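You operate a simulated robot arm through the tools that you are given. There is no shell and no other tool. Be economical: measure what you need, move in short steps, check, and stop when the job is done.

The job below is to be done with a simulated two-armed robot. You get a single attempt, and the scene is never put back.

## Task
Pack the blue sachet and the green-band weight in the yellow case; hold it and latch it.
Fine: leave the pink sachet.

It is judged by the outcome, as a careful person would: the job done as asked, and still so three seconds after it is handed in. It fails if anything else is knocked over, pushed out of place, dropped, spilled or broken.

## Robot
Two 7-joint arms with fingered hands on one trunk, on a base that drives. Base frame: it is fixed to the floor where the robot stands at the start and does not move with it; the origin is under the middle of the robot, x ahead of it, y to its left, z up; the surface under the hand at the start is at about z = 800. Readings come in mm, degrees, newtons and seconds.
The left shoulder is at the start at [70, 166, 1118], the right one opposite. With the tool pointing down near the work surface each hand reaches from about 440 to 960 mm from the robot's upright axis, wherever it stands, measured 20 degrees to its own side. Places, roughly: inside of the yellow case [500, -300, 800]; latch of the yellow case [400, -200, 900]; lid of the yellow case [600, -300, 1000]; pink sachet [750, -1750, 250]. Payload 4.1 kg a hand.
The TCP of each hand is the grasp point between the finger pads, 32 mm short of the fingertips. In the tool frame z runs along the fingers and y along their closing line. Largest opening 108 mm; the body of the gripper starts 38 mm behind the TCP. The gripper is a hand of 4 fingers: y runs from the thumb to the fingers, the wrist lies at [-16, -108, -186] in the tool frame.
Orientation is that of the tool frame in the base frame, as [roll, pitch, yaw] about the fixed x, y, z axes, in that order (R = Rz(yaw) Ry(pitch) Rx(roll)). With the fingers straight down and the wrist toward the robot, the tool's x, y and z point along [0, 1, 0], [1, 0, 0] and [0, 0, -1] of the base frame.

## Interface
- The arms move only by the tool servo_tool. It takes "left_commands", "right_commands" or both (then of equal length, played together; a hand with none holds still); each is a list of rows, each a list of 6 numbers: the shift along the tool's x, y, z in mm, then the turn, a rotation vector about the tool's x, y, z in degrees. In form: [[dx, dy, dz, wx, wy, wz], ...]. A call has 1 to 20 rows; each row shifts and turns the commanded pose from where the row before left it, along the tool's axes as they then stand. Each row takes 0.2 s and may step no farther than 50 mm and 8.6 degrees from the row before; otherwise, the whole call is refused. Where a pose cannot be reached the arm comes as near as it can. A force on the tool above 90 N (or 10 N above the force at the start of the call, whichever is more), or a blocked arm, ends the call early, and 0.2 s more pass. In this call time passes only in rows, and 0.2 s behind the last. It gives the time, the measured TCP pose, the force on the tool (base axes), the opening and the grip force at its end, in the units of the frame above (readings bear some noise), with the torque about the TCP (base axes, N m) and any sound that the robot's microphone picked up, and new pictures: "show" is both (left out), scene, wrist or none (wrist: the cameras of the hands that moved).
- Cameras (640 x 400 px; columns grow to the right, rows downward): "scene" is now at [134.3, -24.9, 1342.6]; the picture's right is [-0.28, -0.96, 0.00], its down [-0.59, 0.17, -0.79] and it looks along [0.76, -0.22, -0.61] (base axes); focal length 234 px, centre (320, 200). "left" rides on the left gripper at [-64, -92, -132] in its tool frame; the picture's right is [-0.80, -0.28, 0.53], its down [0.55, -0.71, 0.45] and it looks along [0.25, 0.65, 0.72] (tool axes); focal length 247 px, centre (320, 200). "right" rides on the right gripper at [64, -93, -132] in its tool frame; the picture's right is [-0.80, 0.28, -0.53], its down [-0.55, -0.71, 0.45] and it looks along [-0.25, 0.65, 0.72] (tool axes); focal length 247 px, centre (320, 200). There is no depth. A picture from a camera that has moved, and an enlarged one, comes with that camera's place and axes in the base frame and with its lens.
- lift_body(by): slides the trunk up (or, below 0, down) by that many mm; the arms and the scene camera ride with it, the base frame stays. It gives what a move gives, with no picture.
- drive_base(legs): drives the robot by 1 to 6 legs, each [ahead, left, turn to the left] in mm, mm and degrees, along the robot's own axes; the way and the turn of a leg run together, so that a leg with both is an arc; at most 1500 mm and 180 degrees a leg. The arms and the cameras ride along, it lands a little off, and it stops where it bumps. It gives what a move gives, and a new picture of the scene camera.
- finger_targets(index, middle, ring, thumb_bend, hand): sets how far each is bent, from 0 (flat) to 1 (curled in); at 0.3 the hand is open as for a grip, at 0.7 the pads meet at the TCP. One left out holds its place. A second passes; each finger stops where it meets its share of the squeeze, and holds until it gets a number again. It is the only way to open and close the hand. It gives what a move gives, with no picture; readings hold the bend of each and the force on the fingers (four entries, about 0 where the hand has none), thumb and palm.
- turn_head(pan, tilt): turns the head with the scene camera to pan (to the left, within 86 degrees either way) and tilt (down, from -29 to 69), counted from straight ahead of the robot. It gives what a move gives, and a new picture of the scene camera.
- enlarge(camera, box): a new picture of the part [left, top, right, bottom] of that camera's present view, enlarged. The clock stands still meanwhile.
- sign_off(): hands the job in; it is judged then, once.

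Work in short steps. Places have to be worked out from the pictures, the camera data and where the tool is seen: move nearer, look again, correct. Check each grasp and each placing, and mend what went wrong. You have 120 turns and 260 pictures in all, those below and enlarged ones among them. Open the grippers and draw the arms clear of the work before you hand the job in, unless the task says otherwise; then end with one line.

The tools are called after "Call:" by a JSON object that holds its "op" and its "data". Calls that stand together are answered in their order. servo_tool: Moves the arms, as the interface text tells. Its arguments: {"type":"object","properties":{"left_commands":{"type":"array"},"right_commands":{"type":"array"},"show":{"type":"string","enum":["both","scene","wrist","none"]}},"required":[]} The other tools are called the same way: lift_body (by) slides the trunk up or down; finger_targets (index, middle, ring, thumb_bend, hand) moves the fingers one by one; drive_base (legs) drives the base; turn_head (pan, tilt) turns the head that bears the scene camera; enlarge (camera, box) takes an enlarged picture of a part of a camera's view; sign_off () hands the job in.

At the start:

```text
t: 0.0
left_eef_pos: [673.3, 5.8, 1202.9]
left_tcp_rot: [179.9, 0.0, 90.1]
left_ft_force: [-0.1, -0.5, -0.2]
left_torque: [0.02, 0.0, -0.01]
left_finger_gap: 107.5
left_finger_force: 0.0
left_shape: jaw
left_bend: [0.3, 0.3, 0.3, 0.3]
left_finger forces: [0.0, 0.0, 0.1, 0.1, 0.0, 0.1]
right_eef_pos: [424.7, -313.6, 1209.0]
right_tcp_rot: [180.0, 0.0, 90.0]
right_ft_force: [0.2, 0.2, 0.1]
right_torque: [0.0, 0.0, 0.01]
right_finger_gap: 107.6
right_finger_force: 0.1
right_shape: jaw
right_bend: [0.3, 0.3, 0.3, 0.3]
right_finger forces: [0.0, 0.0, 0.1, 0.0, 0.0, 0.1]
trunk travel left (down, up): [-625.0, 315.0]
robot x, y, heading: [-0.5, 0.2, 0.1]
head pan, tilt: [-16.3, 37.6]
```

scene: 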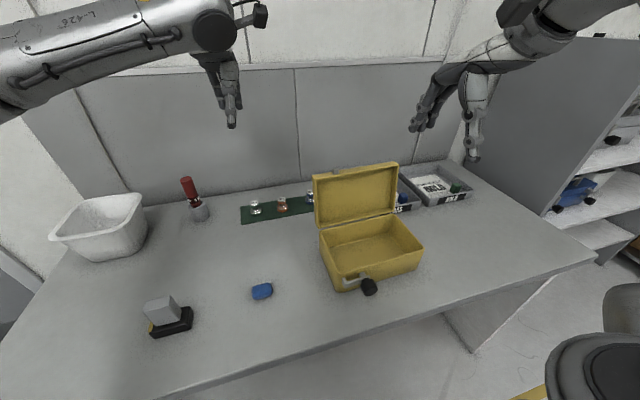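
right: 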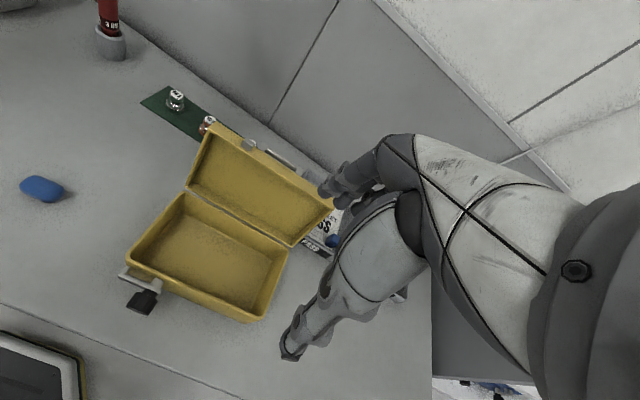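
left: 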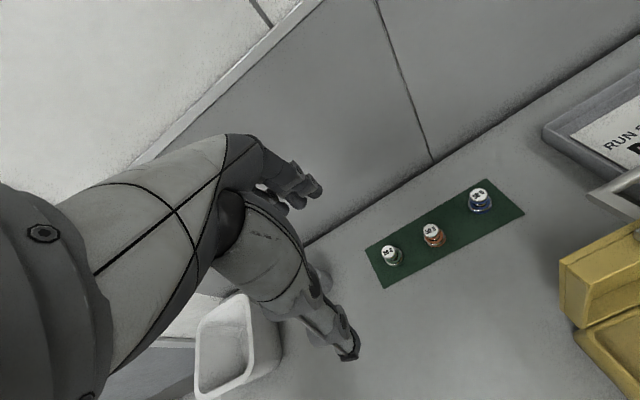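

The pictures show the open yellow case, a blue pouch-like thing on the table, and three weights on a green mat. I enlarge to identify the weights and the blue items.

Call:
{"op": "enlarge", "data": {"camera": "left", "box": [360, 170, 540, 290]}}

Call:
{"op": "enlarge", "data": {"camera": "scene", "box": [230, 150, 480, 306]}}

Call:
{"op": "enlarge", "data": {"camera": "scene", "box": [540, 80, 640, 260]}}

```text
3.33 times, centred on (450, 230) of left
camera zoom: at [579.0, -57.6, 1333.6], right [-0.28, -0.8, -0.53], down [-0.71, 0.55, -0.45], along [0.65, 0.25, -0.72], focal length 823 px, centre (-113, 100)
```

zoom: 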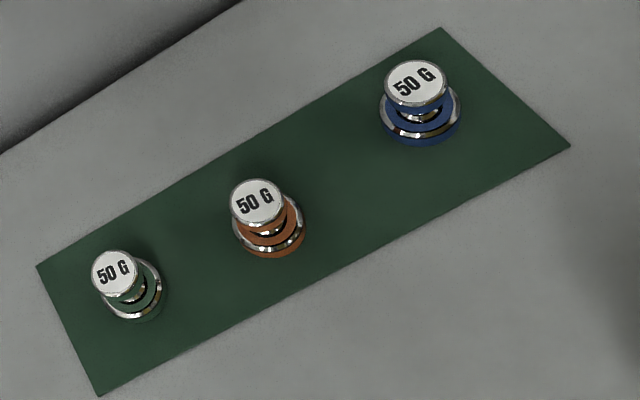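

```text
2.56 times, centred on (355, 228) of scene
camera zoom: at [134.3, -24.9, 1342.6], right [-0.28, -0.96, 0.0], down [-0.59, 0.17, -0.79], along [0.76, -0.22, -0.61], focal length 599 px, centre (230, 128)
```

zoom: 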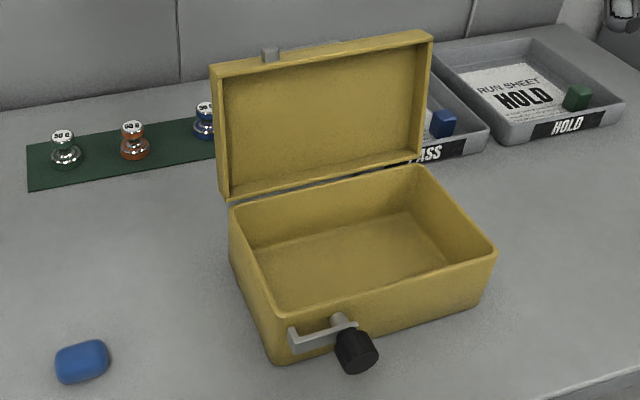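

```text
2.22 times, centred on (590, 170) of scene
camera zoom: at [134.3, -24.9, 1342.6], right [-0.28, -0.96, 0.0], down [-0.59, 0.17, -0.79], along [0.76, -0.22, -0.61], focal length 520 px, centre (-280, 267)
```

zoom: 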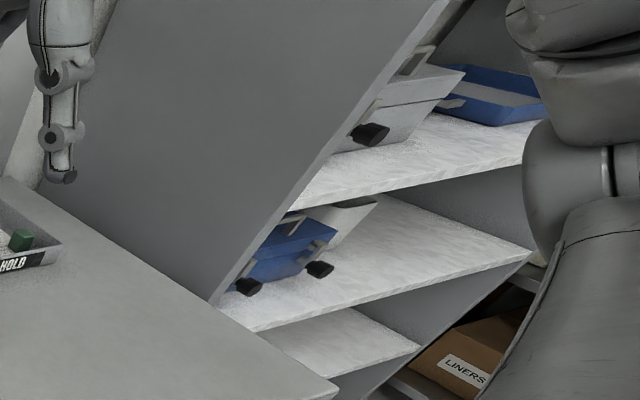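

The green-band weight is the left one on the mat, at about (788, 18); the blue sachet is at about (479, 23). The case spans x 437–578 and y −157 to −393, with its rim at z≈880. I bring the left hand above the sachet.

Call:
{"op": "servo_tool", "data": {"left_commands": [[2.5, -28, 36, 0, 0, 0], [2.5, -28, 36, 0, 0, 0], [2.5, -28, 36, 0, 0, 0], [2.5, -28, 36, 0, 0, 0], [2.5, -28, 36, 0, 0, 0], [2.5, -28, 36, 0, 0, 0], [2, -26, 34, 0, 0, 0]], "show": "both"}}

```text
t: 1.6
left_eef_pos: [478.4, 23.1, 952.7]
left_tcp_rot: [180.0, 0.0, 90.1]
left_ft_force: [0.5, 0.4, 0.8]
left_torque: [-0.04, -0.04, 0.01]
left_finger_gap: 107.9
left_finger_force: 0.0
left_shape: jaw
left_bend: [0.3, 0.3, 0.3, 0.3]
left_finger forces: [0.0, 0.0, 0.0, 0.1, 0.0, 0.0]
right_eef_pos: [424.9, -313.7, 1208.8]
right_tcp_rot: [179.9, 0.0, 90.0]
right_ft_force: [0.0, 0.3, -0.8]
right_torque: [0.02, -0.02, 0.01]
right_finger_gap: 107.9
right_finger_force: 0.0
right_shape: jaw
right_bend: [0.3, 0.3, 0.3, 0.3]
right_finger forces: [0.1, 0.1, 0.1, 0.0, 0.0, 0.0]
trunk travel left (down, up): [-625.0, 315.0]
robot x, y, heading: [-1.1, -0.2, -0.1]
head pan, tilt: [-16.3, 37.6]
camera scene: at [134.0, -24.7, 1342.7], right [-0.28, -0.96, 0.0], down [-0.59, 0.17, -0.79], along [0.76, -0.22, -0.61], focal length 234 px, centre (320, 200)
camera left: at [384.0, -40.4, 1082.8], right [-0.28, -0.8, -0.53], down [-0.71, 0.55, -0.45], along [0.65, 0.25, -0.72], focal length 247 px, centre (320, 200)
```

scene: 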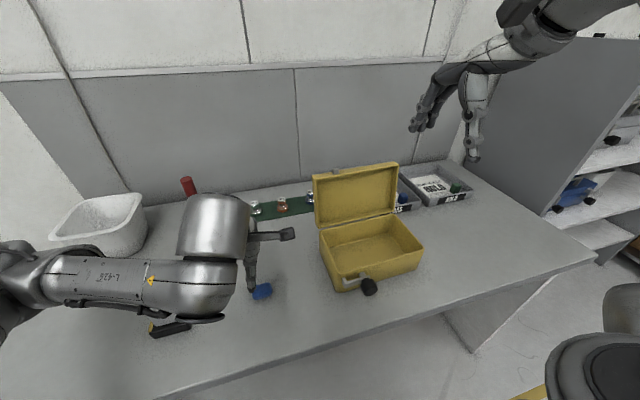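
left: 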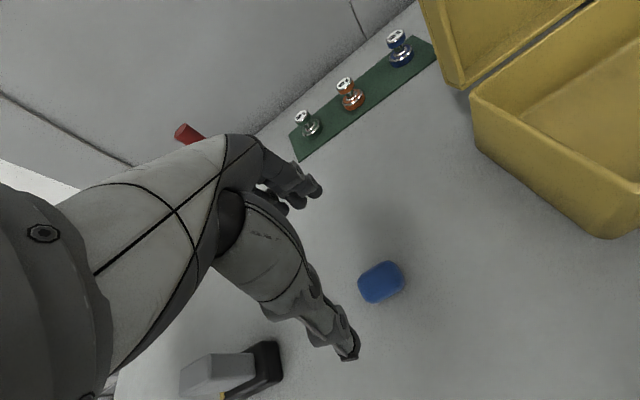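

The wrist view puts the sachet at (477, 23), right under the TCP. I descend to z≈845.

Call:
{"op": "servo_tool", "data": {"left_commands": [[0, 0, 40, 0, 0, 0], [0, 0, 40, 0, 0, 0], [0, 0, 28, 0, 0, 0]], "show": "both"}}

```text
t: 2.4
left_eef_pos: [479.2, 23.8, 845.4]
left_tcp_rot: [180.0, 0.1, 89.9]
left_ft_force: [-0.6, 0.7, -0.8]
left_torque: [-0.02, -0.01, 0.04]
left_finger_gap: 107.5
left_finger_force: 0.1
left_shape: jaw
left_bend: [0.3, 0.3, 0.3, 0.3]
left_finger forces: [0.1, 0.0, 0.0, 0.0, 0.1, 0.1]
right_eef_pos: [424.7, -313.1, 1208.3]
right_tcp_rot: [180.0, 0.0, 90.1]
right_ft_force: [0.5, -0.5, -0.2]
right_torque: [-0.01, 0.0, -0.03]
right_finger_gap: 107.7
right_finger_force: 0.0
right_shape: jaw
right_bend: [0.3, 0.3, 0.3, 0.3]
right_finger forces: [0.0, 0.0, 0.0, 0.1, 0.0, 0.0]
trunk travel left (down, up): [-625.0, 315.0]
robot x, y, heading: [-1.0, -2.0, 0.1]
head pan, tilt: [-16.3, 37.6]
camera scene: at [134.3, -24.8, 1342.7], right [-0.28, -0.96, 0.0], down [-0.59, 0.17, -0.79], along [0.76, -0.22, -0.61], focal length 234 px, centre (320, 200)
camera left: at [384.2, -41.1, 975.5], right [-0.28, -0.8, -0.53], down [-0.71, 0.55, -0.45], along [0.65, 0.25, -0.72], focal length 247 px, centre (320, 200)
```

scene: 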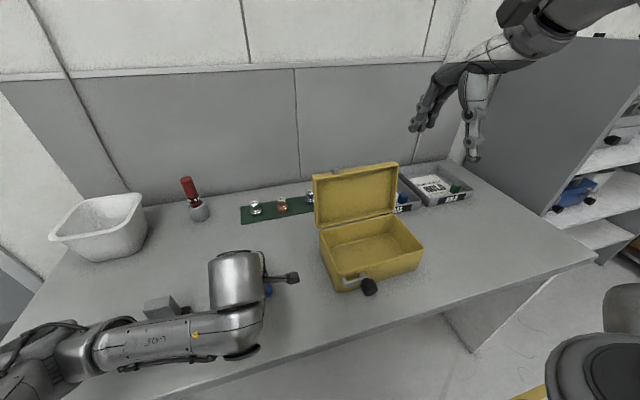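
left: 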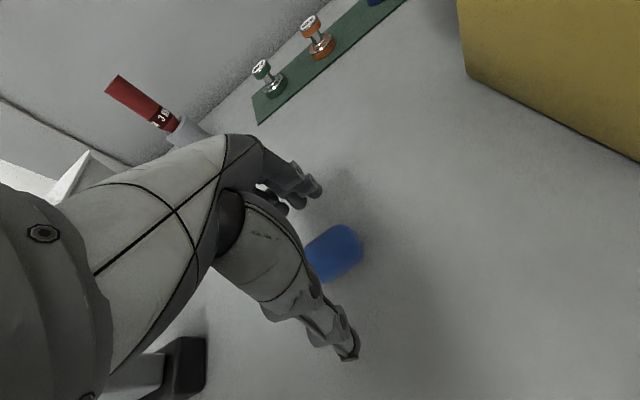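

The sachet lies between the thumb and the fingers. I go down 8 mm more and close gently.

Call:
{"op": "servo_tool", "data": {"left_commands": [[0, 0, 8, 0, 0, 0]], "show": "none"}}

Call:
{"op": "finger_targets", "data": {"hand": "left", "index": 0.55, "middle": 0.55, "ring": 0.55, "thumb_bend": 0.55}}

Call:
{"op": "enlarge", "data": {"camera": "left", "box": [200, 120, 440, 380]}}

```text
t: 2.8
left_eef_pos: [478.1, 22.8, 838.2]
left_tcp_rot: [180.0, 0.0, 90.0]
left_ft_force: [0.4, 0.0, -1.2]
left_torque: [0.02, 0.01, 0.01]
left_finger_gap: 107.6
left_finger_force: 0.0
left_shape: jaw
left_bend: [0.3, 0.3, 0.3, 0.3]
left_finger forces: [0.0, 0.0, 0.0, 0.1, 0.1, 0.1]
right_eef_pos: [424.9, -312.9, 1208.0]
right_tcp_rot: [-180.0, -0.1, 90.0]
right_ft_force: [0.6, -0.1, -0.3]
right_torque: [0.03, 0.01, -0.02]
right_finger_gap: 107.5
right_finger_force: 0.1
right_shape: jaw
right_bend: [0.3, 0.3, 0.3, 0.3]
right_finger forces: [0.0, 0.1, 0.0, 0.0, 0.0, 0.0]
trunk travel left (down, up): [-625.0, 315.0]
robot x, y, heading: [1.9, 1.0, -0.2]
head pan, tilt: [-16.3, 37.6]
```

```text
t: 3.8
left_eef_pos: [478.0, 23.3, 836.6]
left_tcp_rot: [-179.9, 0.1, 90.0]
left_ft_force: [0.7, -0.4, 1.4]
left_torque: [-0.01, -0.01, -0.01]
left_finger_gap: 42.7
left_finger_force: 0.3
left_shape: fingers
left_bend: [0.55, 0.55, 0.55, 0.55]
left_finger forces: [0.0, 0.5, 0.1, 0.0, 0.0, 0.0]
right_eef_pos: [424.6, -313.5, 1208.0]
right_tcp_rot: [180.0, 0.0, 90.0]
right_ft_force: [0.6, -0.3, 0.7]
right_torque: [-0.01, -0.04, 0.02]
right_finger_gap: 107.5
right_finger_force: 0.0
right_shape: jaw
right_bend: [0.3, 0.3, 0.3, 0.3]
right_finger forces: [0.1, 0.0, 0.0, 0.0, 0.0, 0.1]
trunk travel left (down, up): [-625.0, 315.0]
robot x, y, heading: [-1.8, 3.0, -0.1]
head pan, tilt: [-16.3, 37.6]
```

```text
1.54 times, centred on (320, 250) of left
camera zoom: at [383.8, -41.3, 968.1], right [-0.28, -0.8, -0.53], down [-0.71, 0.55, -0.45], along [0.65, 0.25, -0.72], focal length 380 px, centre (320, 123)
```

zoom: 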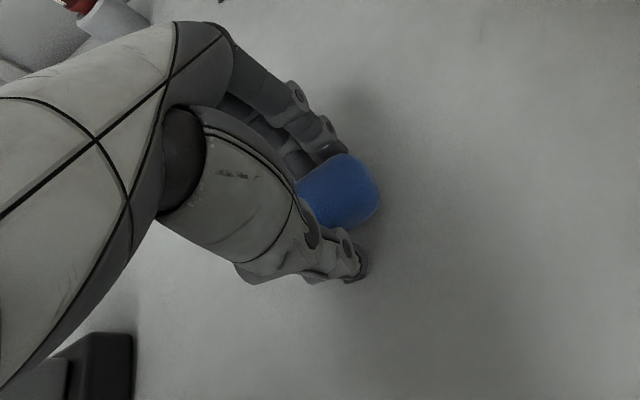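

Contact has begun at a gap of about 42 mm. I close further until the fingers hold it.

Call:
{"op": "finger_targets", "data": {"hand": "left", "index": 0.63, "middle": 0.63, "ring": 0.63, "thumb_bend": 0.63}}

Call:
{"op": "servo_tool", "data": {"left_commands": [[0, 0, -10, 0, 0, 0], [0, 0, -15, 0, 0, 0]], "show": "wrist"}}

```text
t: 4.8
left_eef_pos: [478.9, 23.3, 836.4]
left_tcp_rot: [180.0, -0.1, 90.0]
left_ft_force: [-0.1, -0.2, 0.5]
left_torque: [-0.01, 0.02, 0.0]
left_finger_gap: 33.4
left_finger_force: 5.6
left_shape: fingers
left_bend: [0.6, 0.61, 0.61, 0.58]
left_finger forces: [2.2, 2.0, 1.4, 0.1, 5.6, 0.0]
right_eef_pos: [425.1, -313.5, 1208.1]
right_tcp_rot: [-179.9, 0.0, 90.0]
right_ft_force: [-0.2, -0.3, 0.4]
right_torque: [-0.02, 0.01, -0.02]
right_finger_gap: 107.9
right_finger_force: 0.0
right_shape: jaw
right_bend: [0.3, 0.3, 0.3, 0.3]
right_finger forces: [0.0, 0.0, 0.0, 0.0, 0.1, 0.0]
trunk travel left (down, up): [-625.0, 315.0]
robot x, y, heading: [1.3, -0.2, 0.1]
head pan, tilt: [-16.3, 37.6]
```

```text
t: 5.4
left_eef_pos: [480.9, 23.6, 862.4]
left_tcp_rot: [-180.0, 0.0, 90.1]
left_ft_force: [-0.3, -0.5, 0.5]
left_torque: [0.01, -0.02, 0.03]
left_finger_gap: 33.2
left_finger_force: 5.4
left_shape: fingers
left_bend: [0.6, 0.61, 0.61, 0.58]
left_finger forces: [2.0, 2.1, 1.3, 0.1, 5.5, 0.0]
right_eef_pos: [425.1, -311.5, 1209.0]
right_tcp_rot: [180.0, 0.0, 90.0]
right_ft_force: [-0.2, 0.2, -0.2]
right_torque: [0.01, 0.01, 0.01]
right_finger_gap: 107.6
right_finger_force: 0.2
right_shape: jaw
right_bend: [0.3, 0.3, 0.3, 0.3]
right_finger forces: [0.0, 0.0, 0.1, 0.1, 0.1, 0.0]
trunk travel left (down, up): [-625.0, 315.0]
robot x, y, heading: [-1.0, -1.6, -0.1]
head pan, tilt: [-16.3, 37.6]
camera left: at [385.0, -41.6, 992.8], right [-0.28, -0.8, -0.53], down [-0.71, 0.55, -0.45], along [0.65, 0.25, -0.72], focal length 247 px, centre (320, 200)
```

left: 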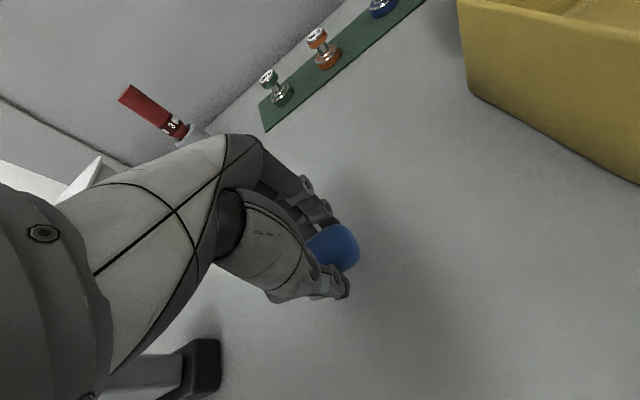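

The sachet is held (gap 33 mm, about 5 N). I lift it and move the right hand out to the side so that the left hand can work over the case.

Call:
{"op": "servo_tool", "data": {"left_commands": [[0, 0, -40, 0, 0, 0], [0, 0, -40, 0, 0, 0], [0, 0, -40, 0, 0, 0], [0, 0, -30, 0, 0, 0], [0, 0, 0, 0, 0, 0]], "right_commands": [[-45, 0, 0, 0, 0, 0], [-45, 0, 0, 0, 0, 0], [-45, 0, 0, 0, 0, 0], [-45, 0, 0, 0, 0, 0], [-40, 0, 0, 0, 0, 0]], "show": "scene"}}

```text
t: 6.6
left_eef_pos: [483.5, 21.8, 1011.5]
left_tcp_rot: [-179.9, 0.0, 90.1]
left_ft_force: [1.1, -0.1, -0.8]
left_torque: [-0.01, 0.01, 0.01]
left_finger_gap: 33.4
left_finger_force: 5.4
left_shape: fingers
left_bend: [0.6, 0.61, 0.61, 0.58]
left_finger forces: [2.2, 2.0, 1.3, 0.0, 5.5, 0.0]
right_eef_pos: [426.8, -528.9, 1209.2]
right_tcp_rot: [-179.9, -0.1, 90.0]
right_ft_force: [0.8, -0.1, 0.8]
right_torque: [-0.02, -0.01, -0.03]
right_finger_gap: 107.7
right_finger_force: 0.0
right_shape: jaw
right_bend: [0.3, 0.3, 0.3, 0.3]
right_finger forces: [0.0, 0.0, 0.0, 0.0, 0.0, 0.1]
right hand out of reach, approached as far as the arm can: row 5
trunk travel left (down, up): [-625.0, 315.0]
robot x, y, heading: [2.3, 0.3, 0.1]
head pan, tilt: [-16.3, 37.6]
camera scene: at [135.0, -25.4, 1342.5], right [-0.28, -0.96, 0.0], down [-0.59, 0.17, -0.79], along [0.76, -0.22, -0.61], focal length 234 px, centre (320, 200)
```

scene: 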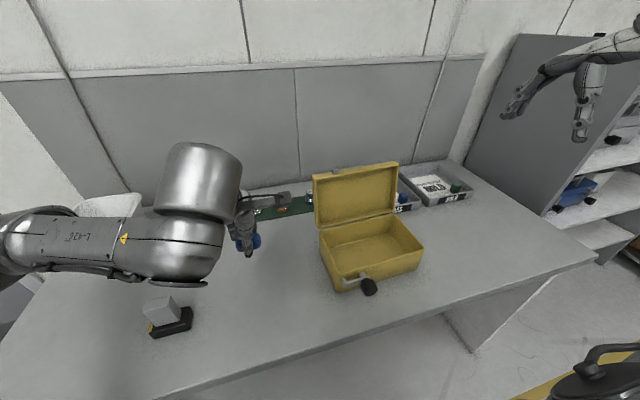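

The right hand is clear. I carry the sachet over the case at (512, −315), staying at z≈1010.

Call:
{"op": "servo_tool", "data": {"left_commands": [[-42, 3.5, 0, 0, 0, 0], [-42, 3.5, 0, 0, 0, 0], [-42, 3.5, 0, 0, 0, 0], [-42, 3.5, 0, 0, 0, 0], [-42, 3.5, 0, 0, 0, 0], [-42, 3.5, 0, 0, 0, 0], [-42, 3.5, 0, 0, 0, 0], [-42, 3.5, 0, 0, 0, 0]], "show": "both"}}

```text
t: 8.4
left_eef_pos: [508.1, -313.0, 1013.0]
left_tcp_rot: [179.9, -0.2, 90.0]
left_ft_force: [-0.7, 0.0, 0.0]
left_torque: [0.03, 0.0, -0.01]
left_finger_gap: 33.0
left_finger_force: 5.1
left_shape: fingers
left_bend: [0.6, 0.61, 0.62, 0.58]
left_finger forces: [2.0, 2.0, 1.1, 0.0, 5.3, 0.1]
right_eef_pos: [426.6, -529.5, 1209.4]
right_tcp_rot: [179.9, -0.1, 90.0]
right_ft_force: [-0.4, 0.1, 0.0]
right_torque: [0.01, -0.03, 0.0]
right_finger_gap: 107.8
right_finger_force: 0.0
right_shape: jaw
right_bend: [0.3, 0.3, 0.3, 0.3]
right_finger forces: [0.0, 0.0, 0.0, 0.0, 0.0, 0.1]
trunk travel left (down, up): [-625.0, 315.0]
robot x, y, heading: [-0.1, -0.6, -0.2]
head pan, tilt: [-16.3, 37.6]
camera scene: at [133.5, -27.1, 1342.6], right [-0.28, -0.96, 0.0], down [-0.59, 0.17, -0.79], along [0.76, -0.22, -0.61], focal length 234 px, centre (320, 200)
camera left: at [413.1, -377.6, 1143.9], right [-0.28, -0.8, -0.53], down [-0.71, 0.55, -0.45], along [0.65, 0.25, -0.72], focal length 247 px, centre (320, 200)
```

scene: 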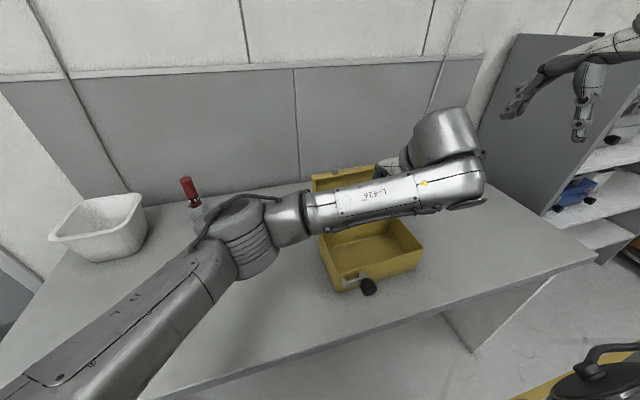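
left: 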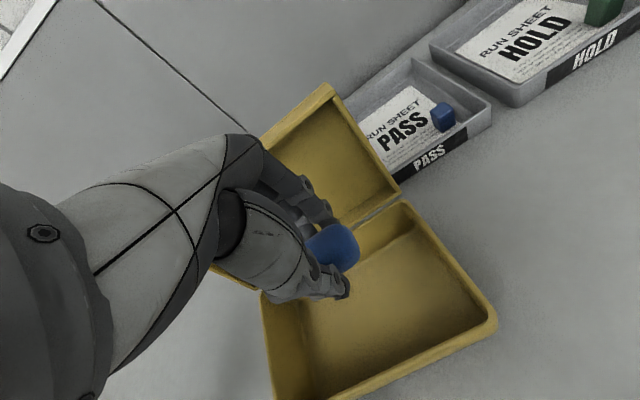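

The case geometry is confirmed from above and the hand is over its right half. I descend to z≈856.

Call:
{"op": "servo_tool", "data": {"left_commands": [[0, 0, 40, 0, 0, 0], [0, 0, 40, 0, 0, 0], [0, 0, 40, 0, 0, 0], [0, 0, 25, 0, 0, 0], [0, 0, 12, 0, 0, 0]], "show": "both"}}

```text
t: 9.8
left_eef_pos: [551.5, -275.2, 854.7]
left_tcp_rot: [177.9, -1.8, 93.6]
left_ft_force: [-1.4, 1.1, 1.0]
left_torque: [0.01, -0.02, 0.0]
left_finger_gap: 33.2
left_finger_force: 6.0
left_shape: fingers
left_bend: [0.61, 0.62, 0.62, 0.58]
left_finger forces: [1.9, 3.1, 1.2, 0.0, 5.1, 0.0]
right_eef_pos: [427.4, -526.7, 1211.3]
right_tcp_rot: [-179.9, 0.0, 90.0]
right_ft_force: [0.1, -0.1, -0.4]
right_torque: [0.03, -0.01, 0.0]
right_finger_gap: 107.6
right_finger_force: 0.0
right_shape: jaw
right_bend: [0.3, 0.3, 0.3, 0.3]
right_finger forces: [0.0, 0.0, 0.1, 0.0, 0.0, 0.1]
trunk travel left (down, up): [-625.0, 315.0]
robot x, y, heading: [0.4, 1.8, 0.1]
head pan, tilt: [-16.3, 37.6]
stopped in row 5 (left hand): the arm was blocked; the commanded pose is now the measured one
camera scene: at [134.3, -24.9, 1342.6], right [-0.28, -0.96, 0.0], down [-0.59, 0.17, -0.79], along [0.76, -0.22, -0.61], focal length 234 px, centre (320, 200)
camera left: at [455.9, -349.9, 979.3], right [-0.21, -0.8, -0.57], down [-0.72, 0.52, -0.46], along [0.66, 0.31, -0.69], focal length 247 px, centre (320, 200)
```

scene: 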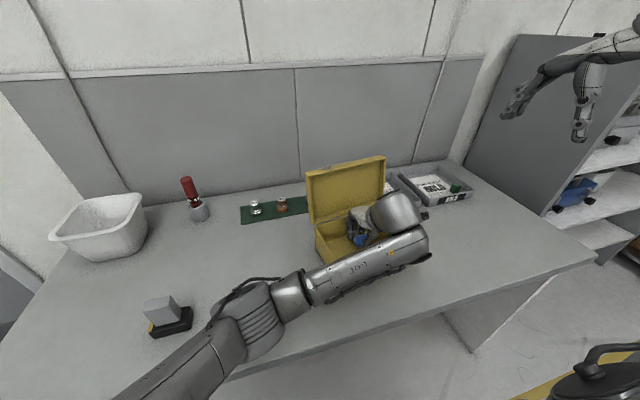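
left: 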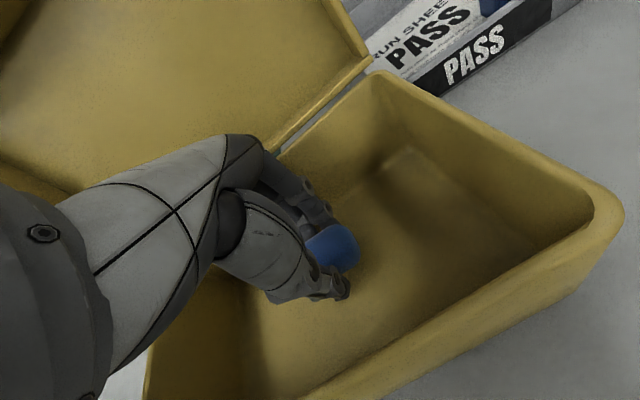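

The arm was blocked: the forearm apparently bore on the case front and slid the case about 45 mm back. It is still upright and clear of the trays and weights, and the sachet is above the case floor. I open the hand gently only part way, to keep off the walls.

Call:
{"op": "finger_targets", "data": {"hand": "left", "index": 0.48, "middle": 0.48, "ring": 0.48, "thumb_bend": 0.48}}

Call:
{"op": "enlarge", "data": {"camera": "left", "box": [160, 80, 640, 400]}}

Call:
{"op": "enlarge", "data": {"camera": "scene", "box": [240, 140, 480, 320]}}

```text
t: 10.8
left_eef_pos: [550.9, -275.7, 854.3]
left_tcp_rot: [178.0, -1.8, 93.7]
left_ft_force: [-1.0, -1.2, 1.0]
left_torque: [0.0, -0.01, -0.01]
left_finger_gap: 60.7
left_finger_force: 0.4
left_shape: fingers
left_bend: [0.48, 0.48, 0.48, 0.48]
left_finger forces: [0.1, 0.5, 0.1, 0.0, 0.0, 0.0]
right_eef_pos: [426.7, -526.9, 1210.8]
right_tcp_rot: [-180.0, 0.0, 90.0]
right_ft_force: [-0.1, 0.7, -1.1]
right_torque: [0.0, -0.01, -0.01]
right_finger_gap: 107.7
right_finger_force: 0.0
right_shape: jaw
right_bend: [0.3, 0.3, 0.3, 0.3]
right_finger forces: [0.0, 0.0, 0.1, 0.0, 0.0, 0.0]
trunk travel left (down, up): [-625.0, 315.0]
robot x, y, heading: [6.0, -1.4, -0.3]
head pan, tilt: [-16.3, 37.6]
```

```text
1.25 times, centred on (400, 240) of left
camera zoom: at [455.4, -350.2, 979.3], right [-0.21, -0.8, -0.57], down [-0.72, 0.52, -0.46], along [0.66, 0.31, -0.69], focal length 309 px, centre (220, 150)
```

zoom: 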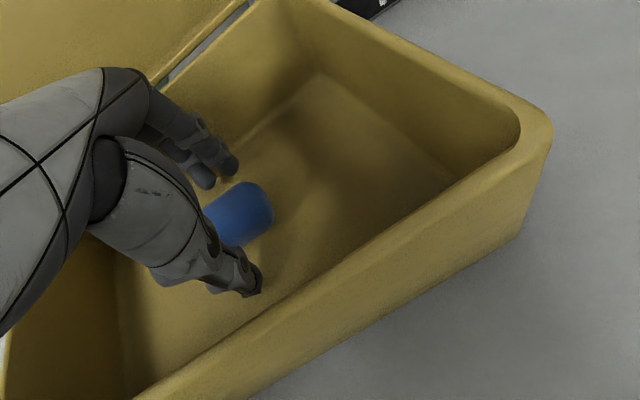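

```text
2.22 times, centred on (360, 230) of scene
camera zoom: at [134.1, -25.0, 1342.6], right [-0.28, -0.96, 0.0], down [-0.59, 0.17, -0.79], along [0.76, -0.22, -0.61], focal length 520 px, centre (231, 133)
```

zoom: 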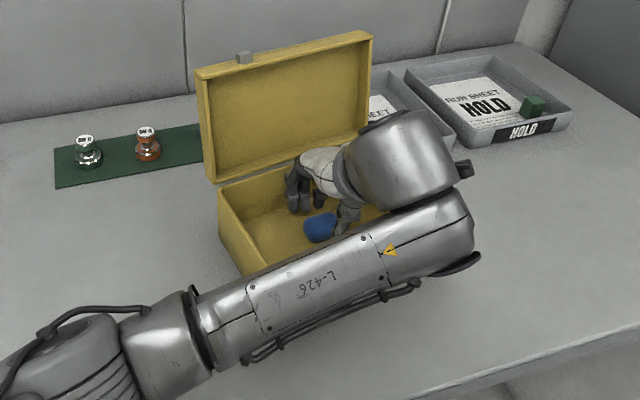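

The sachet lies on the case floor and is released. I back off slightly toward the robot and rise.

Call:
{"op": "servo_tool", "data": {"left_commands": [[0, -6, -4, 0, 0, 0], [0, 0, -20, 0, 0, 0], [0, 0, -30, 0, 0, 0], [0, 0, -40, 0, 0, 0], [0, 0, -40, 0, 0, 0], [0, 0, -40, 0, 0, 0]], "show": "both"}}

```text
t: 12.2
left_eef_pos: [562.8, -283.5, 1014.3]
left_tcp_rot: [177.5, -2.2, 94.7]
left_ft_force: [0.3, -0.9, 0.4]
left_torque: [0.01, -0.07, 0.0]
left_finger_gap: 60.5
left_finger_force: 0.0
left_shape: fingers
left_bend: [0.48, 0.48, 0.48, 0.48]
left_finger forces: [0.0, 0.0, 0.0, 0.0, 0.1, 0.0]
left hand out of reach, approached as far as the arm can: row 5, 6
right_eef_pos: [426.9, -528.2, 1211.2]
right_tcp_rot: [179.9, 0.0, 89.9]
right_ft_force: [-0.3, 0.3, -0.3]
right_torque: [0.01, -0.02, 0.0]
right_finger_gap: 107.9
right_finger_force: 0.0
right_shape: jaw
right_bend: [0.3, 0.3, 0.3, 0.3]
right_finger forces: [0.0, 0.0, 0.0, 0.1, 0.0, 0.0]
trunk travel left (down, up): [-625.0, 315.0]
robot x, y, heading: [-2.9, -0.6, -0.3]
head pan, tilt: [-16.3, 37.6]
camera scene: at [133.8, -25.6, 1342.6], right [-0.28, -0.96, 0.0], down [-0.59, 0.17, -0.79], along [0.76, -0.22, -0.61], focal length 234 px, centre (320, 200)
camera left: at [468.6, -359.3, 1139.3], right [-0.2, -0.8, -0.57], down [-0.73, 0.51, -0.46], along [0.65, 0.33, -0.68], focal length 247 px, centre (320, 200)
```

scene: 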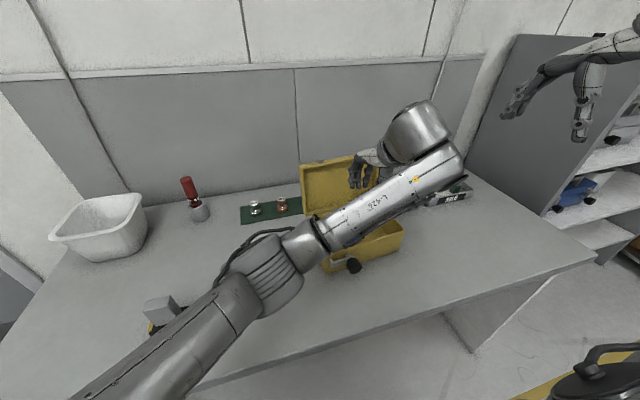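
left: 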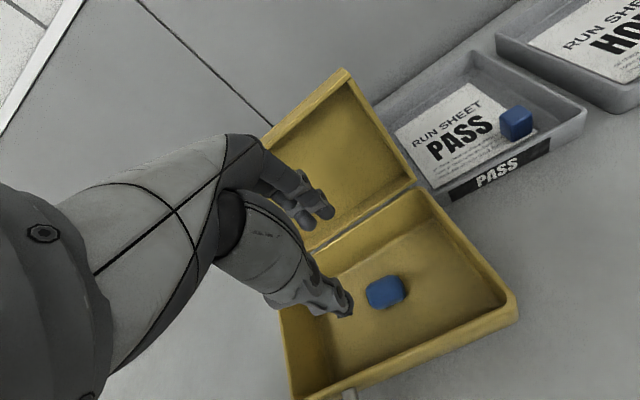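

The sachet is packed. The case now has its front at x≈500 and back at x≈633, about y −370 to −140. Raising the trunk 200 mm will keep the forearm off the case next time.

Call:
{"op": "lift_body", "data": {"by": 200}}

Call:
{"op": "servo_tool", "data": {"left_commands": [[40, -15, 0, 0, 0, 0], [45, -10, 0, 0, 0, 0], [45, 0, 0, 0, 0, 0], [45, 0, 0, 0, 0, 0], [45, 5, 0, 0, 0, 0], [45, 5, 0, 0, 0, 0]], "show": "both"}}

```text
t: 14.4
left_eef_pos: [563.2, -283.2, 1217.2]
left_tcp_rot: [177.6, -1.9, 94.7]
left_ft_force: [-0.3, -1.0, 0.7]
left_torque: [0.02, 0.01, -0.02]
left_finger_gap: 60.5
left_finger_force: 0.0
left_shape: fingers
left_bend: [0.48, 0.48, 0.48, 0.48]
left_finger forces: [0.0, 0.2, 0.0, 0.1, 0.0, 0.0]
right_eef_pos: [427.9, -527.5, 1411.4]
right_tcp_rot: [180.0, 0.0, 90.0]
right_ft_force: [0.0, -0.1, -1.0]
right_torque: [0.03, 0.0, -0.03]
right_finger_gap: 107.8
right_finger_force: 0.1
right_shape: jaw
right_bend: [0.3, 0.3, 0.3, 0.3]
right_finger forces: [0.0, 0.1, 0.0, 0.0, 0.1, 0.0]
trunk travel left (down, up): [-825.0, 115.0]
robot x, y, heading: [-1.2, 2.0, 0.3]
head pan, tilt: [-16.3, 37.6]
```

```text
t: 16.0
left_eef_pos: [627.2, -3.6, 1179.1]
left_tcp_rot: [174.9, -6.0, 98.7]
left_ft_force: [-0.2, 0.1, 0.3]
left_torque: [-0.04, 0.03, -0.01]
left_finger_gap: 60.3
left_finger_force: 0.1
left_shape: fingers
left_bend: [0.48, 0.48, 0.48, 0.48]
left_finger forces: [0.1, 0.1, 0.0, 0.1, 0.0, 0.0]
left hand out of reach, approached as far as the arm can: row 1, 2, 3, 4, 5
right_eef_pos: [427.4, -527.4, 1411.0]
right_tcp_rot: [180.0, 0.1, 90.0]
right_ft_force: [-0.4, 0.2, 0.1]
right_torque: [-0.02, 0.0, -0.02]
right_finger_gap: 107.7
right_finger_force: 0.1
right_shape: jaw
right_bend: [0.3, 0.3, 0.3, 0.3]
right_finger forces: [0.1, 0.0, 0.0, 0.0, 0.0, 0.0]
trunk travel left (down, up): [-825.0, 115.0]
robot x, y, heading: [-0.1, -2.0, 0.2]
head pan, tilt: [-16.3, 37.6]
stopped in row 6 (left hand): the arm was blocked; the commanded pose is now the measured one
camera scene: at [134.4, -25.5, 1542.6], right [-0.28, -0.96, 0.0], down [-0.59, 0.17, -0.79], along [0.76, -0.22, -0.61], focal length 234 px, centre (320, 200)
camera left: at [533.9, -95.1, 1293.8], right [-0.12, -0.76, -0.64], down [-0.75, 0.49, -0.45], along [0.65, 0.42, -0.63], focal length 247 px, centre (320, 200)
```

scene: 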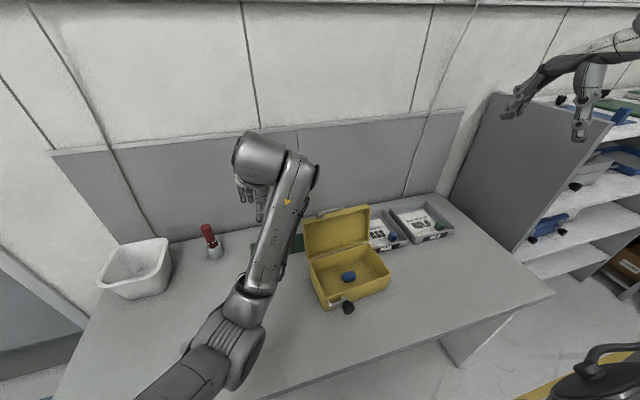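
left: 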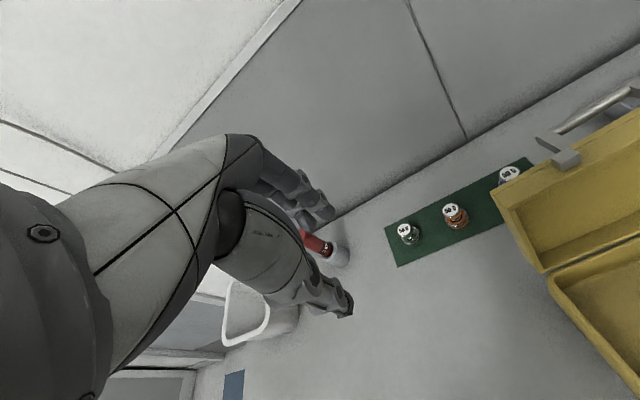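

The left arm hit a joint limit and tilted. I straighten the hand while moving up and out toward a natural pose beside the weight.

Call:
{"op": "servo_tool", "data": {"left_commands": [[5, 0, -30, 1.7, -2, 2.9], [5, 10, -30, 1.7, -2, 2.9], [5, 10, -30, 1.7, -2, 2.9], [5, 10, 0, 0, 0, 0]], "show": "scene"}}

```text
t: 17.0
left_eef_pos: [679.6, 31.9, 1263.7]
left_tcp_rot: [180.0, -1.5, 91.6]
left_ft_force: [0.7, -0.4, 0.9]
left_torque: [-0.02, -0.02, -0.02]
left_finger_gap: 61.1
left_finger_force: 0.0
left_shape: fingers
left_bend: [0.48, 0.48, 0.48, 0.48]
left_finger forces: [0.0, 0.1, 0.0, 0.0, 0.0, 0.0]
left hand out of reach, approached as far as the arm can: row 2, 3
right_eef_pos: [427.4, -526.3, 1411.0]
right_tcp_rot: [179.9, 0.1, 90.1]
right_ft_force: [0.7, 0.6, 0.3]
right_torque: [-0.04, -0.01, 0.02]
right_finger_gap: 107.7
right_finger_force: 0.0
right_shape: jaw
right_bend: [0.3, 0.3, 0.3, 0.3]
right_finger forces: [0.0, 0.0, 0.0, 0.0, 0.0, 0.0]
trunk travel left (down, up): [-825.0, 115.0]
robot x, y, heading: [0.2, 4.4, -0.2]
head pan, tilt: [-16.3, 37.6]
camera scene: at [134.4, -24.5, 1542.6], right [-0.28, -0.96, 0.0], down [-0.59, 0.17, -0.79], along [0.76, -0.22, -0.61], focal length 234 px, centre (320, 200)
```

scene: 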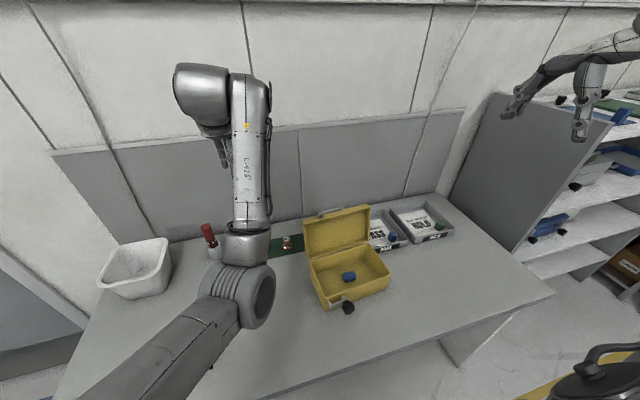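

The left elbow has swung inward and down. I move the left hand out to its own side to let the arm settle back into a normal posture.

Call:
{"op": "servo_tool", "data": {"left_commands": [[40, -10, -10, 0, 0, 0], [40, -10, -10, 0, 0, 0], [40, -10, -10, 0, 0, 0], [40, -10, -10, 0, 0, 0], [40, -10, -10, 0, 0, 0], [40, -10, -10, 0, 0, 0], [40, -10, -10, 0, 0, 0]], "show": "scene"}}

```text
t: 18.6
left_eef_pos: [614.7, 293.1, 1328.9]
left_tcp_rot: [-179.3, 0.0, 89.5]
left_ft_force: [-0.2, 0.7, 0.6]
left_torque: [0.0, 0.01, -0.02]
left_finger_gap: 60.7
left_finger_force: 0.0
left_shape: fingers
left_bend: [0.48, 0.48, 0.48, 0.48]
left_finger forces: [0.0, 0.1, 0.1, 0.0, 0.0, 0.1]
left hand out of reach, approached as far as the arm can: row 1, 2
right_eef_pos: [426.1, -524.3, 1412.0]
right_tcp_rot: [180.0, 0.1, 90.1]
right_ft_force: [-1.0, 0.3, 0.5]
right_torque: [-0.02, 0.04, 0.02]
right_finger_gap: 107.6
right_finger_force: 0.1
right_shape: jaw
right_bend: [0.3, 0.3, 0.3, 0.3]
right_finger forces: [0.0, 0.0, 0.0, 0.0, 0.0, 0.0]
trunk travel left (down, up): [-825.0, 115.0]
robot x, y, heading: [1.7, -0.8, 0.1]
head pan, tilt: [-16.3, 37.6]
camera scene: at [134.0, -22.5, 1542.6], right [-0.28, -0.96, 0.0], down [-0.59, 0.17, -0.79], along [0.76, -0.22, -0.61], focal length 234 px, centre (320, 200)
```

scene: 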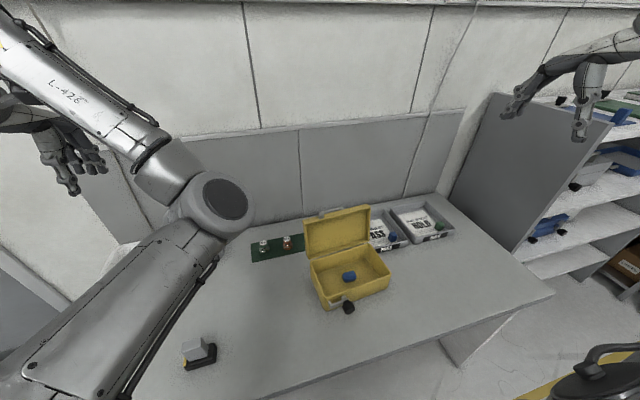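

The elbow is still on the inner side. I yaw the hand in free space so that the wrist turns outward and drags the elbow back to the left.

Call:
{"op": "servo_tool", "data": {"left_commands": [[0, -10, 0, 0, 0, 8], [0, -10, 0, 0, 0, 8], [0, -10, 0, 0, 0, 8], [0, -10, 0, 0, 0, 8], [0, -10, 0, 0, 0, 8], [0, -10, 0, 0, 0, 8], [0, 0, 0, 0, 0, 8], [0, 0, 0, 0, 0, 8]], "show": "scene"}}

```text
t: 20.4
left_eef_pos: [560.7, 309.9, 1330.4]
left_tcp_rot: [-179.6, 0.5, 25.4]
left_ft_force: [0.1, -0.1, 0.0]
left_torque: [0.01, -0.02, 0.0]
left_finger_gap: 60.8
left_finger_force: 0.1
left_shape: fingers
left_bend: [0.48, 0.48, 0.48, 0.48]
left_finger forces: [0.1, 0.1, 0.0, 0.1, 0.1, 0.1]
right_eef_pos: [427.3, -527.1, 1411.7]
right_tcp_rot: [-179.9, 0.0, 90.0]
right_ft_force: [0.4, -0.6, 0.2]
right_torque: [-0.01, 0.03, 0.0]
right_finger_gap: 107.8
right_finger_force: 0.1
right_shape: jaw
right_bend: [0.3, 0.3, 0.3, 0.3]
right_finger forces: [0.0, 0.0, 0.0, 0.1, 0.0, 0.0]
trunk travel left (down, up): [-825.0, 115.0]
robot x, y, heading: [-1.6, -0.9, 0.0]
head pan, tilt: [-16.3, 37.6]
camera scene: at [134.3, -24.4, 1542.6], right [-0.28, -0.96, 0.0], down [-0.59, 0.17, -0.79], along [0.76, -0.22, -0.61], focal length 234 px, centre (320, 200)
```

scene: 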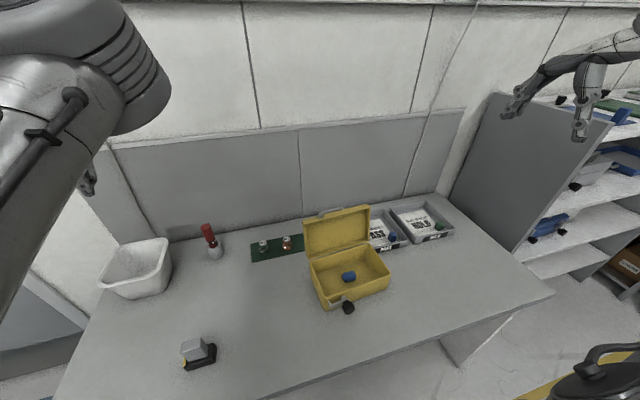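

The elbow has swung back up to the outer side. I move toward the weight in this orientation and watch the posture.

Call:
{"op": "servo_tool", "data": {"left_commands": [[4.6, 32, 20, 0, 0, 0], [4.6, 32, 20, 0, 0, 0], [4.6, 32, 20, 0, 0, 0], [4.6, 32, 20, 0, 0, 0], [4.6, 32, 20, 0, 0, 0], [4.6, 32, 20, 0, 0, 0], [4.6, 32, 20, 0, 0, 0], [4.6, 32, 20, 0, 0, 0], [4.6, 32, 20, 0, 0, 0], [4.6, 32, 20, 0, 0, 0]], "show": "both"}}

```text
t: 22.6
left_eef_pos: [741.0, 42.5, 1126.0]
left_tcp_rot: [-179.4, 0.6, 25.7]
left_ft_force: [0.2, -0.5, 0.4]
left_torque: [-0.01, 0.0, -0.01]
left_finger_gap: 60.7
left_finger_force: 0.1
left_shape: fingers
left_bend: [0.48, 0.48, 0.48, 0.48]
left_finger forces: [0.1, 0.0, 0.0, 0.2, 0.1, 0.0]
right_eef_pos: [429.2, -527.5, 1411.4]
right_tcp_rot: [-179.9, 0.0, 89.9]
right_ft_force: [1.0, -0.3, 0.4]
right_torque: [0.0, -0.01, -0.02]
right_finger_gap: 107.7
right_finger_force: 0.0
right_shape: jaw
right_bend: [0.3, 0.3, 0.3, 0.3]
right_finger forces: [0.0, 0.0, 0.1, 0.0, 0.1, 0.0]
trunk travel left (down, up): [-825.0, 115.0]
robot x, y, heading: [6.7, 1.8, 0.2]
head pan, tilt: [-16.3, 37.6]
camera scene: at [135.5, -25.6, 1542.5], right [-0.28, -0.96, 0.0], down [-0.59, 0.17, -0.79], along [0.76, -0.22, -0.61], focal length 234 px, centre (320, 200)
camera left: at [641.5, 98.3, 1258.7], right [-0.85, -0.09, -0.52], down [0.18, 0.88, -0.45], along [0.5, -0.47, -0.73], focal length 247 px, centre (320, 200)
```

scene: 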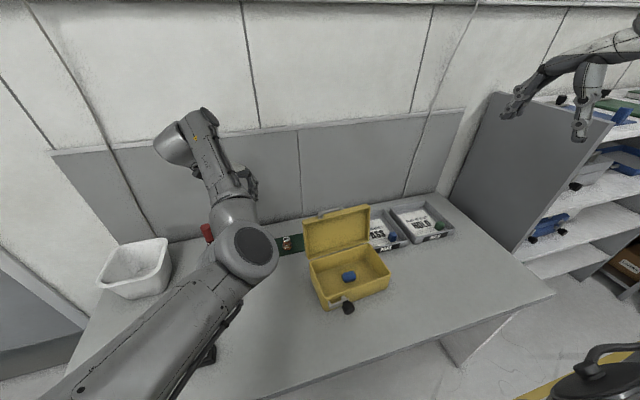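
left: 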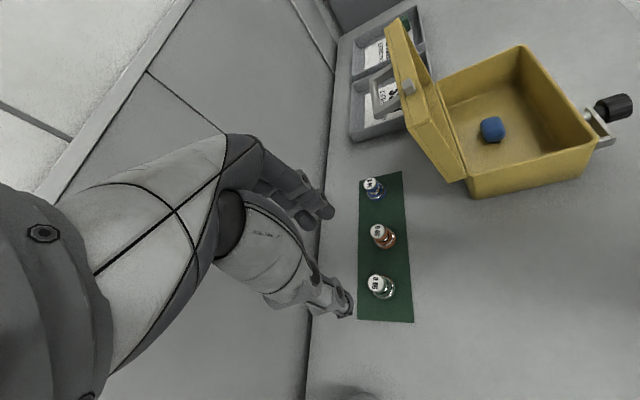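

This is a good view; the green weight is at about (795, 21). I turn the hand to yaw≈58 to keep clear of the orange weight and come closer above it.

Call:
{"op": "servo_tool", "data": {"left_commands": [[0, 0, 20, 0, 0, -8], [0, 0, 20, 0, 0, -8], [0, 0, 20, 0, 0, -8], [0, 0, 20, 0, 0, -8], [4, 25, 20, 0, 0, 0], [4, 25, 20, 0, 0, 0]], "show": "both"}}

```text
t: 24.0
left_eef_pos: [781.7, 18.7, 1002.7]
left_tcp_rot: [-179.1, 0.4, 57.4]
left_ft_force: [-0.5, -0.1, 0.1]
left_torque: [-0.06, 0.01, -0.01]
left_finger_gap: 61.2
left_finger_force: 0.1
left_shape: fingers
left_bend: [0.48, 0.48, 0.48, 0.48]
left_finger forces: [0.0, 0.1, 0.0, 0.0, 0.1, 0.1]
right_eef_pos: [427.7, -528.5, 1410.7]
right_tcp_rot: [180.0, -0.1, 90.0]
right_ft_force: [1.1, 0.2, -0.9]
right_torque: [0.01, 0.04, 0.0]
right_finger_gap: 107.8
right_finger_force: 0.0
right_shape: jaw
right_bend: [0.3, 0.3, 0.3, 0.3]
right_finger forces: [0.0, 0.0, 0.0, 0.0, 0.1, 0.0]
trunk travel left (down, up): [-825.0, 115.0]
robot x, y, heading: [1.4, 0.4, -0.3]
head pan, tilt: [-16.3, 37.6]
camera scene: at [135.1, -26.7, 1542.4], right [-0.28, -0.96, 0.0], down [-0.59, 0.17, -0.79], along [0.76, -0.22, -0.61], focal length 234 px, centre (320, 200)
camera left: at [670.2, 14.1, 1135.0], right [-0.68, -0.52, -0.52], down [-0.31, 0.84, -0.44], along [0.67, -0.14, -0.73], focal length 247 px, centre (320, 200)
```

scene: 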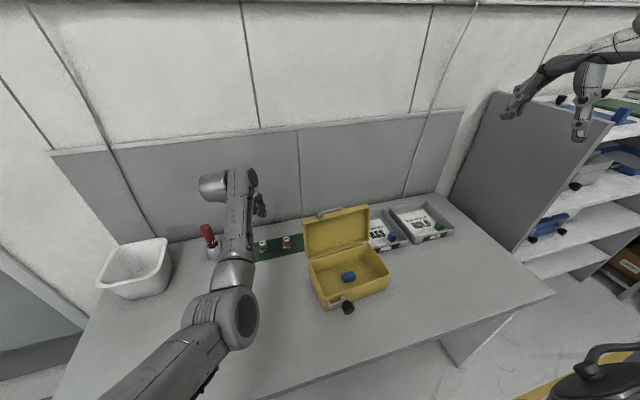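
left: 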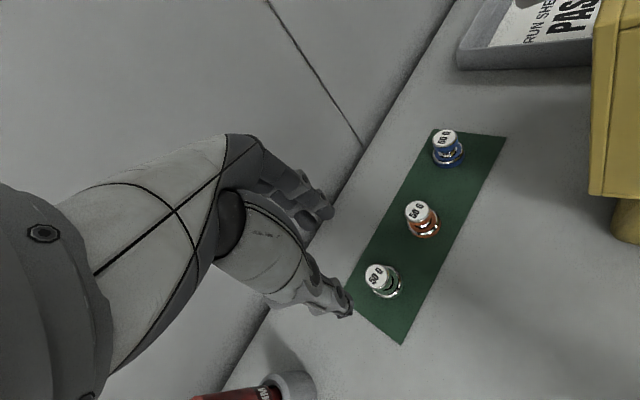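

The weight is at about (793, 15), about 48 mm tall. I correct the position and descend to z≈900 for another look.

Call:
{"op": "servo_tool", "data": {"left_commands": [[1.3, 5.7, 30, 0, 0, 0], [1.3, 5.7, 35, 0, 0, 0], [0, 0, 35, 0, 0, 0]], "show": "both"}}

```text
t: 24.8
left_eef_pos: [792.9, 19.9, 905.3]
left_tcp_rot: [-179.3, 0.2, 57.6]
left_ft_force: [0.5, -0.3, 0.1]
left_torque: [-0.05, -0.01, 0.03]
left_finger_gap: 61.0
left_finger_force: 0.1
left_shape: fingers
left_bend: [0.48, 0.48, 0.48, 0.48]
left_finger forces: [0.0, 0.0, 0.1, 0.0, 0.1, 0.1]
right_eef_pos: [427.7, -526.6, 1410.5]
right_tcp_rot: [179.8, 0.0, 90.0]
right_ft_force: [-0.2, 0.2, 0.3]
right_torque: [-0.01, 0.02, 0.0]
right_finger_gap: 107.5
right_finger_force: 0.1
right_shape: jaw
right_bend: [0.3, 0.3, 0.3, 0.3]
right_finger forces: [0.1, 0.0, 0.1, 0.0, 0.0, 0.0]
trunk travel left (down, up): [-825.0, 115.0]
robot x, y, heading: [2.5, -1.0, 0.0]
head pan, tilt: [-16.3, 37.6]
camera scene: at [134.5, -24.2, 1542.7], right [-0.28, -0.96, 0.0], down [-0.59, 0.17, -0.79], along [0.76, -0.22, -0.61], focal length 234 px, centre (320, 200)
camera left: at [680.0, 14.5, 1036.8], right [-0.67, -0.52, -0.53], down [-0.31, 0.84, -0.44], along [0.67, -0.14, -0.73], focal length 247 px, centre (320, 200)
```

scene: 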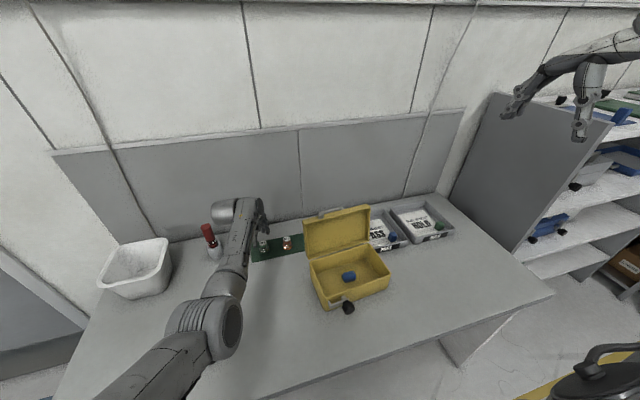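
left: 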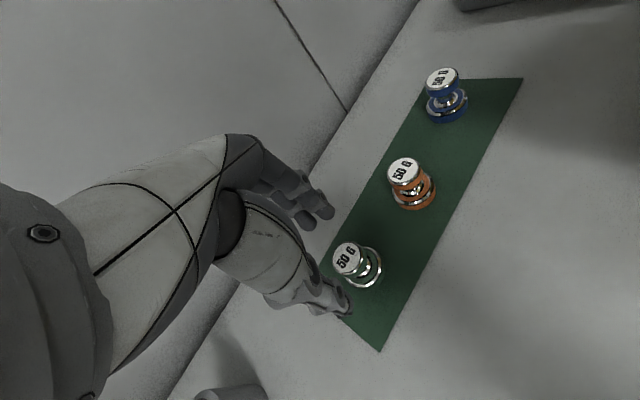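

The weight is at (794, 16) with its head top at z≈847. I widen the hand a little, centre on it and descend to z≈840.

Call:
{"op": "finger_targets", "data": {"hand": "left", "index": 0.4, "middle": 0.4, "ring": 0.4, "thumb_bend": 0.4}}

Call:
{"op": "servo_tool", "data": {"left_commands": [[-3, 3, 15, 0, 0, 0], [0, 0, 25, 0, 0, 0], [0, 0, 25, 0, 0, 0]], "show": "wrist"}}

```text
t: 25.8
left_eef_pos: [794.0, 20.2, 905.5]
left_tcp_rot: [-179.3, 0.2, 57.6]
left_ft_force: [0.1, 0.4, -0.1]
left_torque: [-0.01, -0.01, -0.01]
left_finger_gap: 81.9
left_finger_force: 0.1
left_shape: fingers
left_bend: [0.4, 0.4, 0.4, 0.4]
left_finger forces: [0.1, 0.1, 0.0, 0.0, 0.0, 0.0]
right_eef_pos: [426.6, -527.5, 1410.1]
right_tcp_rot: [180.0, 0.0, 90.0]
right_ft_force: [-0.2, 0.5, -0.7]
right_torque: [0.03, -0.01, 0.0]
right_finger_gap: 107.7
right_finger_force: 0.1
right_shape: jaw
right_bend: [0.3, 0.3, 0.3, 0.3]
right_finger forces: [0.0, 0.1, 0.0, 0.1, 0.1, 0.0]
trunk travel left (down, up): [-825.0, 115.0]
robot x, y, heading: [-1.0, 3.0, 0.1]
head pan, tilt: [-16.3, 37.6]
```

```text
t: 26.6
left_eef_pos: [793.1, 16.7, 841.1]
left_tcp_rot: [-179.2, 0.2, 57.6]
left_ft_force: [-0.1, 0.2, 0.2]
left_torque: [-0.02, 0.01, 0.04]
left_finger_gap: 82.0
left_finger_force: 0.1
left_shape: fingers
left_bend: [0.4, 0.4, 0.4, 0.4]
left_finger forces: [0.1, 0.0, 0.0, 0.0, 0.0, 0.1]
right_eef_pos: [428.6, -527.1, 1411.8]
right_tcp_rot: [180.0, 0.0, 90.1]
right_ft_force: [0.8, 0.0, 0.1]
right_torque: [0.01, 0.0, 0.0]
right_finger_gap: 107.6
right_finger_force: 0.2
right_shape: jaw
right_bend: [0.3, 0.3, 0.3, 0.3]
right_finger forces: [0.0, 0.1, 0.0, 0.1, 0.1, 0.0]
trunk travel left (down, up): [-825.0, 115.0]
robot x, y, heading: [-3.1, 0.8, 0.0]
head pan, tilt: [-16.3, 37.6]
camera left: at [679.4, 11.4, 972.5], right [-0.67, -0.52, -0.53], down [-0.31, 0.84, -0.44], along [0.67, -0.13, -0.73], focal length 247 px, centre (320, 200)
```

left: 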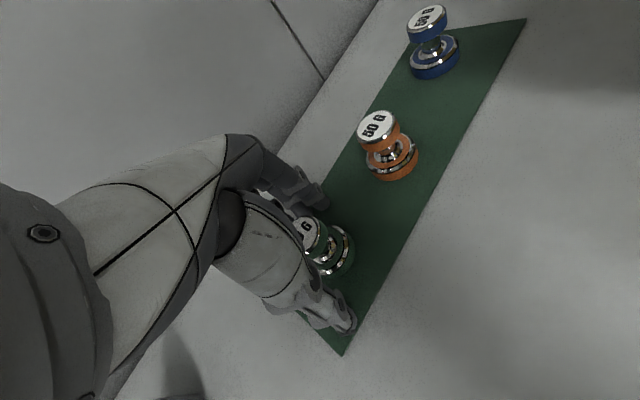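

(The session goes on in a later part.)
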